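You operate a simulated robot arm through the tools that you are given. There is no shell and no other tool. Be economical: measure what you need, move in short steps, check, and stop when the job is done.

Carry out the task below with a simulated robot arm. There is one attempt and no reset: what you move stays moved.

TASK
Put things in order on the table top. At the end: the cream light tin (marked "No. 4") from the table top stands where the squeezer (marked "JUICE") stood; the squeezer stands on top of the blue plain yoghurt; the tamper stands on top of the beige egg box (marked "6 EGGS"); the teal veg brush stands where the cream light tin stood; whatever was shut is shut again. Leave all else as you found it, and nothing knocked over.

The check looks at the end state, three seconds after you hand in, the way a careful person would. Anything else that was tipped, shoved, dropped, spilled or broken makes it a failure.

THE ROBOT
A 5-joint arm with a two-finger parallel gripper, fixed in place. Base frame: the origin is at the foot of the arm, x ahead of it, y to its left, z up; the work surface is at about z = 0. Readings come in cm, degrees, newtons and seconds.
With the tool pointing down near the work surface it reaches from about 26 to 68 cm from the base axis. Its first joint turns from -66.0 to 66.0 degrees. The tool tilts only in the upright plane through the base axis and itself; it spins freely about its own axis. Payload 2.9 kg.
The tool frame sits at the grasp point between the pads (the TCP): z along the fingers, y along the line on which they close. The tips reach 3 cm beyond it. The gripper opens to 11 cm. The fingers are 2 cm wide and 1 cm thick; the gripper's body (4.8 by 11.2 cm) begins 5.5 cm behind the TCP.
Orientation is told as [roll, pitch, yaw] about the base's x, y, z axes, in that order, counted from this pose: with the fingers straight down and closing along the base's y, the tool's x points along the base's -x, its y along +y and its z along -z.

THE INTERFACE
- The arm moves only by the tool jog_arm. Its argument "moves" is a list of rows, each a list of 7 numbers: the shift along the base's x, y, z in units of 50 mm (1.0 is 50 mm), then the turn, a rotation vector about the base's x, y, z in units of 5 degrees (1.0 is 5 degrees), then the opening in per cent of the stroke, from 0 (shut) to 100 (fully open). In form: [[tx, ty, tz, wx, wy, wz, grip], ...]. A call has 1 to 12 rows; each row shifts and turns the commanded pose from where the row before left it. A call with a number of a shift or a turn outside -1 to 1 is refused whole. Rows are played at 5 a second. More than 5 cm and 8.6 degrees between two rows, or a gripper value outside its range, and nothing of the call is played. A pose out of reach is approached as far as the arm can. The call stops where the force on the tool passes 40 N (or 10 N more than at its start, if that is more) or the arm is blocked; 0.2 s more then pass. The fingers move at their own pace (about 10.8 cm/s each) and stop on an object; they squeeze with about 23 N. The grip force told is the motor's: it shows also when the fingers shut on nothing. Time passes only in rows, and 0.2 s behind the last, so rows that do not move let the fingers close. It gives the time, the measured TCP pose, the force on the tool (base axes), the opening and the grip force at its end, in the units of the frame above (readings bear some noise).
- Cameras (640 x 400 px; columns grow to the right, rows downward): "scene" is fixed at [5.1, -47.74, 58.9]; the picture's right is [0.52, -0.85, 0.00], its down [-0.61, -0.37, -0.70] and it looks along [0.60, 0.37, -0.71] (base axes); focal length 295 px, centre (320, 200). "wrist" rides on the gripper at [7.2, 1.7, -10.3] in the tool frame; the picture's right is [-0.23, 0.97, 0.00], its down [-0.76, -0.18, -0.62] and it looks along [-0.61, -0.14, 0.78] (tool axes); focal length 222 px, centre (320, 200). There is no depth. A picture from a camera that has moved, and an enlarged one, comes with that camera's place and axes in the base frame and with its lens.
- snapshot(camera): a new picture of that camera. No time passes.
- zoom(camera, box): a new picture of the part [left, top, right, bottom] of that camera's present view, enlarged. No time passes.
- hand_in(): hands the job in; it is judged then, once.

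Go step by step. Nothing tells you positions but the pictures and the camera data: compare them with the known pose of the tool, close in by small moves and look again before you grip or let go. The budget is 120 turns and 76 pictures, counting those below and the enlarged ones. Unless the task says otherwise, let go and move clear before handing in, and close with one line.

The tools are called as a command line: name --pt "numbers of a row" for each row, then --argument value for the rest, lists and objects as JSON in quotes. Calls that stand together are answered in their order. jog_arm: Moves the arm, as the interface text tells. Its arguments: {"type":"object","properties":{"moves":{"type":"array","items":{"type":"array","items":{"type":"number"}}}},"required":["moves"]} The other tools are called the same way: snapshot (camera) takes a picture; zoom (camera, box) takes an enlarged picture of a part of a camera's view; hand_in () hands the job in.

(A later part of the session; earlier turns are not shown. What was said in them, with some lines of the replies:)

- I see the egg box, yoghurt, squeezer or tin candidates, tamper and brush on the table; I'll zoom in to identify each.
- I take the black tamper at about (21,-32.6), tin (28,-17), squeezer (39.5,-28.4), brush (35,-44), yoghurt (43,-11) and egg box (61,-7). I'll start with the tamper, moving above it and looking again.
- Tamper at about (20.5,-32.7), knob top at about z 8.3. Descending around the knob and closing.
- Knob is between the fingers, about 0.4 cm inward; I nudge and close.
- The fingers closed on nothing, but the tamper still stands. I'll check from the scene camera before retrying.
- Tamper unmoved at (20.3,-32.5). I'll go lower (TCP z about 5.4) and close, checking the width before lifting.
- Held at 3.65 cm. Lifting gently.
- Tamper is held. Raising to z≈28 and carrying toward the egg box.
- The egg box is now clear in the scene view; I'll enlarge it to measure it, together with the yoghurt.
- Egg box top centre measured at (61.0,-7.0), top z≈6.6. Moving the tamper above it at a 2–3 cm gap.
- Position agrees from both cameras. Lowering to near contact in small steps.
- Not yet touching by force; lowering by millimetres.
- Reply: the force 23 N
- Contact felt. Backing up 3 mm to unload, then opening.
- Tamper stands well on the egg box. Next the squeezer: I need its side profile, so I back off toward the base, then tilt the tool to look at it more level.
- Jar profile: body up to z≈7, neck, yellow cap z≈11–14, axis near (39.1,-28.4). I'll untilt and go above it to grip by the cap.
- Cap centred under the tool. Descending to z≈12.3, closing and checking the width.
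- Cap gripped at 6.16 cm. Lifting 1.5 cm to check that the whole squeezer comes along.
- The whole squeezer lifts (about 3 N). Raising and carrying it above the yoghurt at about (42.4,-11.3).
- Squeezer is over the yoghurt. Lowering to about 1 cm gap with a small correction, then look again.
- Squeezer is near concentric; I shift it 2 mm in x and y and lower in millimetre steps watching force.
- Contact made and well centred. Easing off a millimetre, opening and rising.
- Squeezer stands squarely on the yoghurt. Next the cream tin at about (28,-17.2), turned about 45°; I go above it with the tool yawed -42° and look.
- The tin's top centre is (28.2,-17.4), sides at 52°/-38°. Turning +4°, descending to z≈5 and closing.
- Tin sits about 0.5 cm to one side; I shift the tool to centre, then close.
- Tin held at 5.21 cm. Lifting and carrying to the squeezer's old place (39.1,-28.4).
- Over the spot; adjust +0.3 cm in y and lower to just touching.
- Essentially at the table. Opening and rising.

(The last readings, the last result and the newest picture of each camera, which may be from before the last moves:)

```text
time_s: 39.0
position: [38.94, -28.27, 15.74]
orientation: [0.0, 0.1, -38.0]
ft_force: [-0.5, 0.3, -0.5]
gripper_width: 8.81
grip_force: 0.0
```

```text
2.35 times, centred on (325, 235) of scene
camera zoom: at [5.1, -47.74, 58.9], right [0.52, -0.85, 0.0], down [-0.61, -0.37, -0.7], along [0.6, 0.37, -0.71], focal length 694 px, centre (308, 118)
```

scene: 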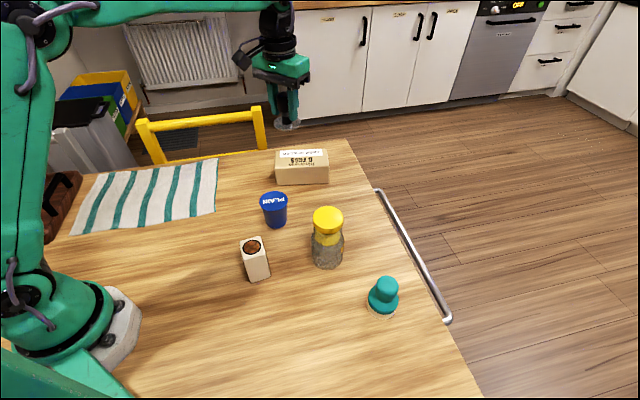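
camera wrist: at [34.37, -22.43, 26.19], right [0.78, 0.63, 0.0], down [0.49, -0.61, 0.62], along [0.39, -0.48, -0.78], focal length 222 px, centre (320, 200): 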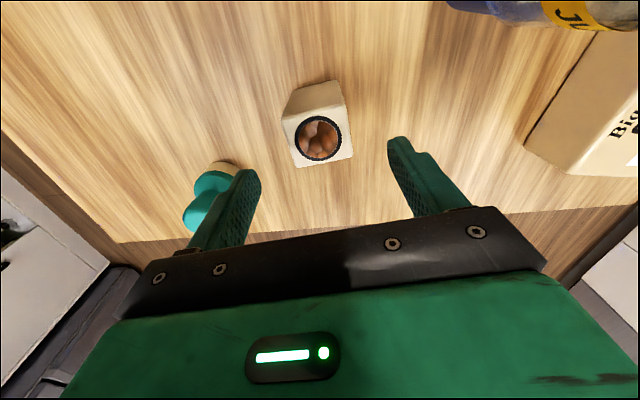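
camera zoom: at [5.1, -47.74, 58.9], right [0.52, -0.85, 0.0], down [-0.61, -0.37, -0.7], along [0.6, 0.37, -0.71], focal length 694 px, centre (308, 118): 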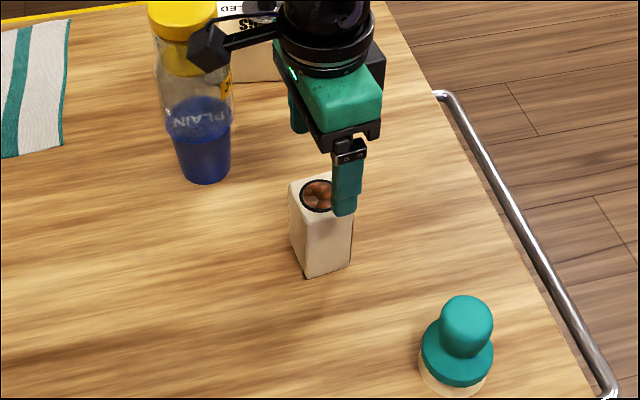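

Tin stands upright at the squeezer's old place. Next the brush near (35.2,-43.9); moving above it to look.

jog_arm --pt "-0.187 -0.78 0.07 0 0 0 80" --pt "-0.187 -0.78 0.06 0 0 0 80" --pt "-0.187 -0.78 0.06 0 0 0 80" --pt "-0.187 -0.78 0.06 0 0 0 80" --pt "0 0 0 0 0 0 80"

snapshot --camera "wrist"

zoom --camera "scene" --box '[300, 200, 460, 350]'

```text
time_s: 40.2
position: [35.41, -44.13, 17.25]
orientation: [0.1, 0.1, -38.0]
ft_force: [-0.6, -0.6, 0.7]
gripper_width: 8.82
grip_force: 0.0
```

```text
32 pictures are left
camera wrist: at [30.58, -38.21, 27.51], right [0.78, 0.63, 0.0], down [0.49, -0.61, 0.62], along [0.39, -0.48, -0.78], focal length 222 px, centre (320, 200)
```

wrist: 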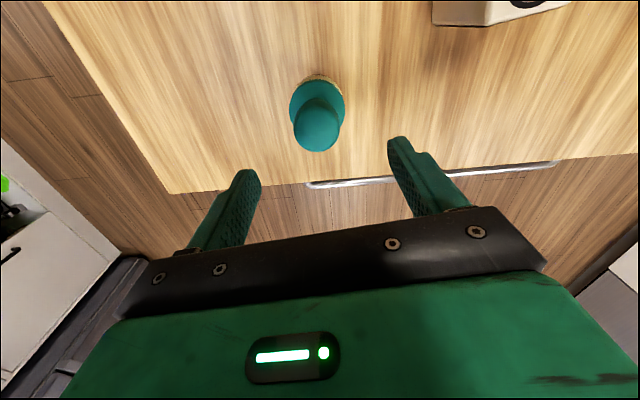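

```text
2.67 times, centred on (380, 275) of scene
camera zoom: at [5.1, -47.75, 58.9], right [0.52, -0.85, 0.0], down [-0.61, -0.37, -0.7], along [0.6, 0.37, -0.71], focal length 787 px, centre (160, 0)
```

zoom: 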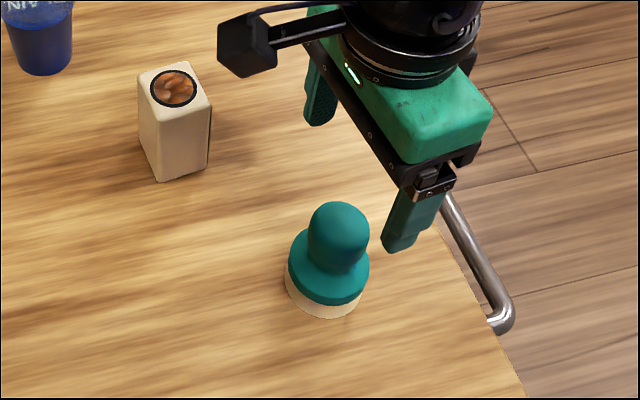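

Brush axis at (35.2,-43.9) in both views. Descending to the knob.

jog_arm --pt "-0.04 0.03 -0.7 0 0 0 80" --pt "0 0 -0.8 0 0 0 80" --pt "0 0 -0.68 0 0 0 80" --pt "0 0 0 0 0 0 80"

snapshot --camera "wrist"

```text
time_s: 41.2
position: [34.9, -43.76, 5.95]
orientation: [-0.1, -0.1, -38.0]
ft_force: [-0.6, -0.2, -0.3]
gripper_width: 8.81
grip_force: 0.1
```

```text
30 pictures are left
camera wrist: at [30.29, -38.0, 16.37], right [0.78, 0.63, 0.0], down [0.49, -0.61, 0.62], along [0.39, -0.49, -0.78], focal length 222 px, centre (320, 200)
```

wrist: 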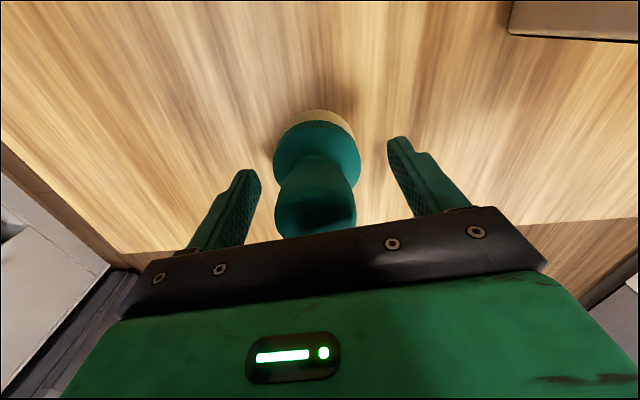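

Knob is centred; raising 2 mm for clearance over the disc and closing.

jog_arm --pt "0 -0.02 0.04 0 0 0 80" --pt "0 0 0 0 0 0 60" --pt "0 0 0 0 0 0 45" --pt "0 0 0 0 0 0 20" --pt "0 0 0 0 0 0 20" --pt "0 0 0 0 0 0 20"

snapshot --camera "wrist"

```text
time_s: 42.6
position: [34.96, -43.88, 6.33]
orientation: [0.0, -0.1, -38.0]
ft_force: [1.1, -1.2, 2.2]
gripper_width: 5.65
grip_force: 23.1
```

```text
29 pictures are left
camera wrist: at [30.34, -38.07, 16.69], right [0.78, 0.63, 0.0], down [0.49, -0.61, 0.62], along [0.39, -0.49, -0.78], focal length 222 px, centre (320, 200)
```

wrist: 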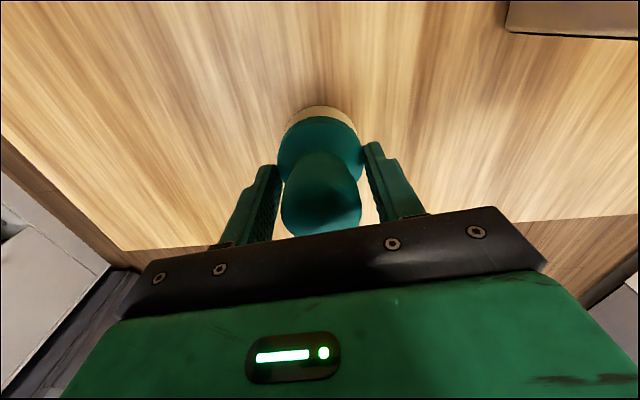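

The width of 5.65 means the tips are on the disc rim; I'll open, rise 1 cm, and close on the knob.

jog_arm --pt "0 0 0 0 0 0 65" --pt "0 0 0 0 0 0 70" --pt "0 0 0.2 0 0 0 70" --pt "0 0 0 0 0 0 50" --pt "0 0 0 0 0 0 35" --pt "0 0 0 0 0 0 20" --pt "0 0 0 0 0 0 20"

snapshot --camera "wrist"

```text
time_s: 44.2
position: [34.96, -43.88, 7.23]
orientation: [0.0, 0.0, -37.9]
ft_force: [0.6, 1.0, 0.4]
gripper_width: 3.85
grip_force: 23.3
```

```text
28 pictures are left
camera wrist: at [30.28, -38.07, 17.67], right [0.78, 0.63, 0.0], down [0.49, -0.61, 0.62], along [0.39, -0.48, -0.78], focal length 222 px, centre (320, 200)
```

wrist: 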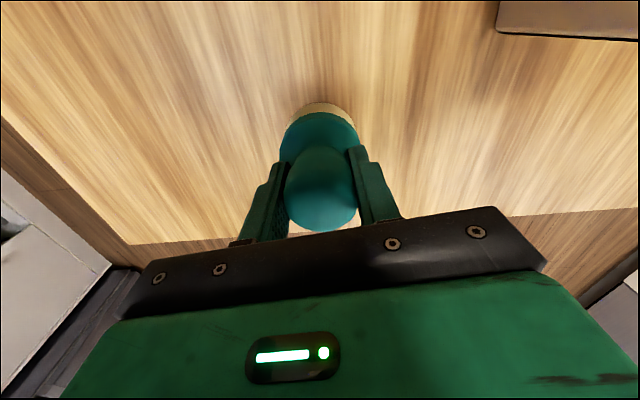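

Now the knob is held at 3.85 cm. Lifting slowly to check.

jog_arm --pt "0 0 0.05 0 0 0 20" --pt "0 0 0.1 0 0 0 20" --pt "0 0 0.2 0 0 0 20" --pt "0 0 0.25 0 0 0 20" --pt "0 0 0 0 0 0 20"

snapshot --camera "wrist"

```text
time_s: 45.4
position: [34.93, -43.94, 10.22]
orientation: [-0.1, 0.0, -38.0]
ft_force: [-0.4, -0.5, -2.0]
gripper_width: 3.79
grip_force: 22.7
```

```text
27 pictures are left
camera wrist: at [30.28, -38.1, 20.66], right [0.78, 0.63, 0.0], down [0.49, -0.61, 0.62], along [0.39, -0.49, -0.78], focal length 222 px, centre (320, 200)
```

wrist: 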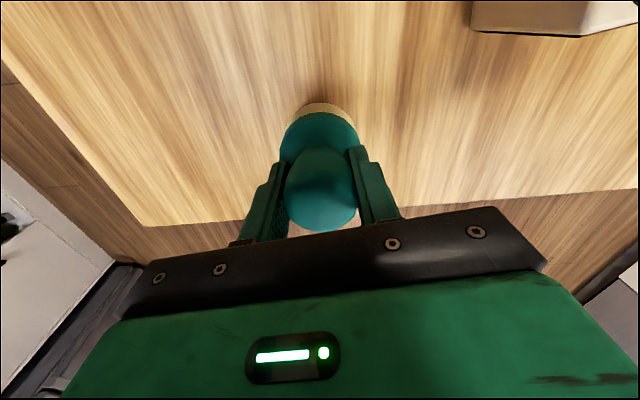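

Brush is held. Raising to z≈17.5 and carrying to the tin's old place (27.9,-17.6).

jog_arm --pt "0 0 0.73 0 0 0 20" --pt "0 0 0.73 0 0 0 20" --pt "-0.235 0.877 0 0 0 0 20" --pt "-0.235 0.877 0 0 0 0 20" --pt "-0.235 0.877 0 0 0 0 20" --pt "-0.235 0.877 0 0 0 0 20" --pt "-0.235 0.877 0 0 0 0 20" --pt "-0.235 0.877 0 0 0 0 20" --pt "0 0 -0.7 0 0 0 20" --pt "0 0 -0.7 0 0 0 20" --pt "0 0 -0.3 0 0 0 20" --pt "0 0 0 0 0 0 20"

snapshot --camera "scene"

```text
time_s: 48.0
position: [28.02, -17.52, 8.98]
orientation: [0.1, 0.0, -38.0]
ft_force: [-0.2, 0.9, -0.8]
gripper_width: 3.8
grip_force: 23.2
```

```text
26 pictures are left
```

scene: 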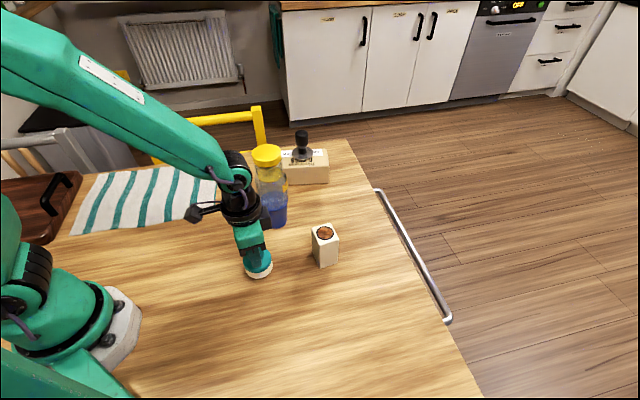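

In place; lowering to contact (TCP z about 7.2).

jog_arm --pt "0 0 -0.2 0 0 0 20" --pt "0 0 -0.12 0 0 0 20" --pt "0 0 0 0 0 0 20"

```text
time_s: 48.8
position: [28.01, -17.42, 7.31]
orientation: [0.0, 0.0, -37.9]
ft_force: [1.0, -0.9, -0.7]
gripper_width: 3.82
grip_force: 23.2
```

jog_arm --pt "0 0 -0.02 0 0 0 20" --pt "0 0 -0.01 0 0 0 20" --pt "0 0 0 0 0 0 20"

```text
time_s: 49.6
position: [28.0, -17.42, 7.42]
orientation: [-0.1, 0.0, -38.0]
ft_force: [-0.6, 0.5, -1.0]
gripper_width: 3.83
grip_force: 23.1
```

jog_arm --pt "0 0 -0.02 0 0 0 20" --pt "0 0 -0.02 0 0 0 20" --pt "0 0 0 0 0 0 20"

zoom --camera "scene" --box '[220, 220, 350, 300]'

```text
time_s: 50.4
position: [28.07, -17.5, 7.21]
orientation: [0.0, 0.0, -37.9]
ft_force: [-6.0, 5.1, 34.2]
gripper_width: 3.86
grip_force: 23.3
```

```text
4.92 times, centred on (285, 260) of scene
camera zoom: at [5.09, -47.74, 58.91], right [0.52, -0.85, 0.0], down [-0.61, -0.37, -0.7], along [0.6, 0.37, -0.71], focal length 1453 px, centre (492, -95)
```

zoom: 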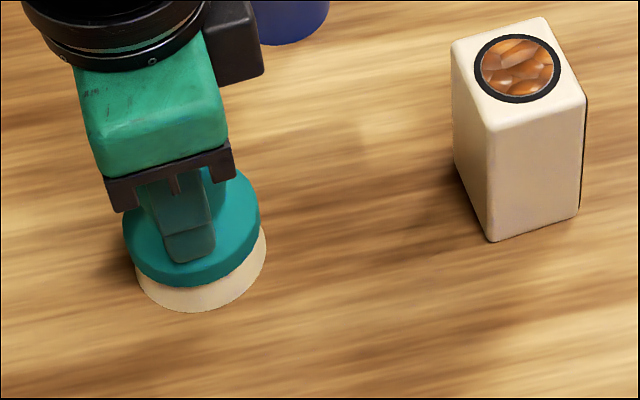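

Firm contact; easing up 1–2 mm, then releasing and rising.

jog_arm --pt "0 0 0.03 0 0 0 20" --pt "0 0 0 0 0 0 20" --pt "0 0 0 0 0 0 45" --pt "0 0 0 0 0 0 70" --pt "0 0 0 0 0 0 70" --pt "0 0 0.3 0 0 0 70" --pt "0 0 0.7 0 0 0 70" --pt "0 0 0.9 0 0 0 70" --pt "0 0 0.9 0 0 0 70" --pt "-0.2 -0.5 0.5 0 0 0 70"

zoom --camera "scene" --box '[200, 120, 400, 320]'

snapshot --camera "scene"

snapshot --camera "wrist"

```text
time_s: 52.6
position: [26.99, -20.02, 23.58]
orientation: [-0.1, 0.0, -38.0]
ft_force: [0.7, -1.2, -0.2]
gripper_width: 7.7
grip_force: 0.0
```

```text
2.00 times, centred on (300, 220) of scene
camera zoom: at [5.1, -47.74, 58.9], right [0.52, -0.85, 0.0], down [-0.61, -0.37, -0.7], along [0.6, 0.37, -0.71], focal length 590 px, centre (360, 160)
```

zoom: 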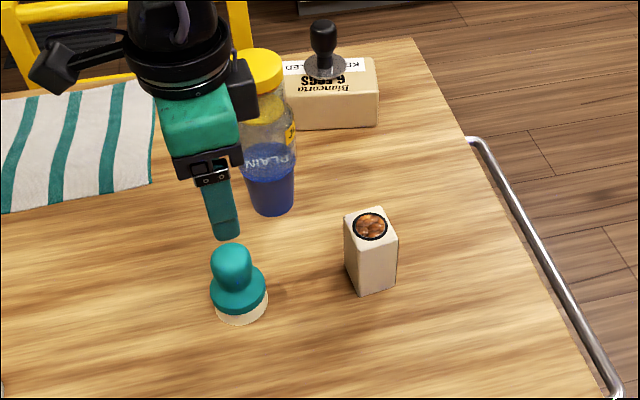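

```text
23 pictures are left
```

scene: 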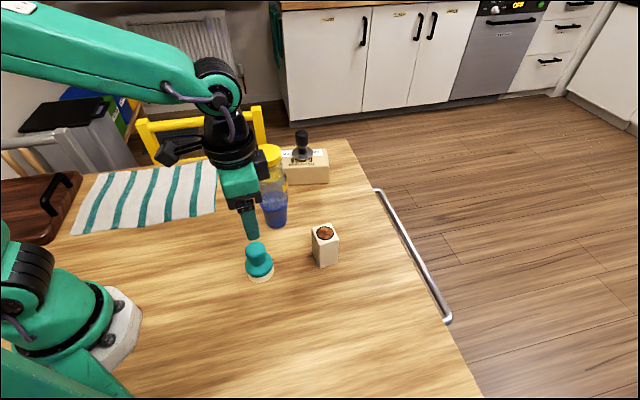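

```text
22 pictures are left
camera wrist: at [22.28, -14.16, 33.99], right [0.78, 0.63, 0.0], down [0.49, -0.61, 0.62], along [0.39, -0.48, -0.78], focal length 222 px, centre (320, 200)
```

wrist: 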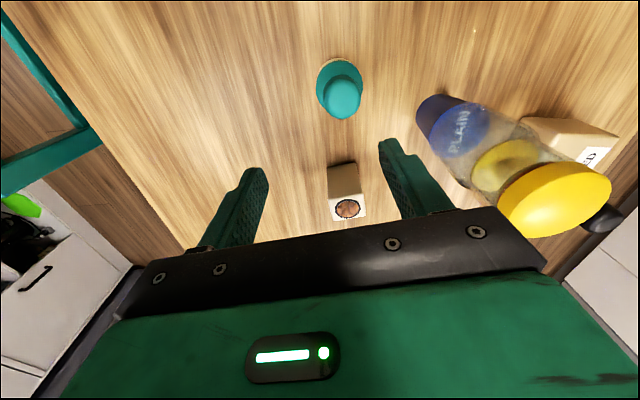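

All four items are standing where they belong (brush ≈ (28.2,-17.4), tin ≈ (39.2,-28.4), squeezer on the yoghurt, tamper on the egg box). The towel, board and other things look undisturbed, and the arm is clear, so I hand in.

hand_in

```text
The job is handed in.
```

The job is handed in with all four items placed and standing upright, but I never saw the "No. 4" mark: I took the only cream container on the table to be the tin.
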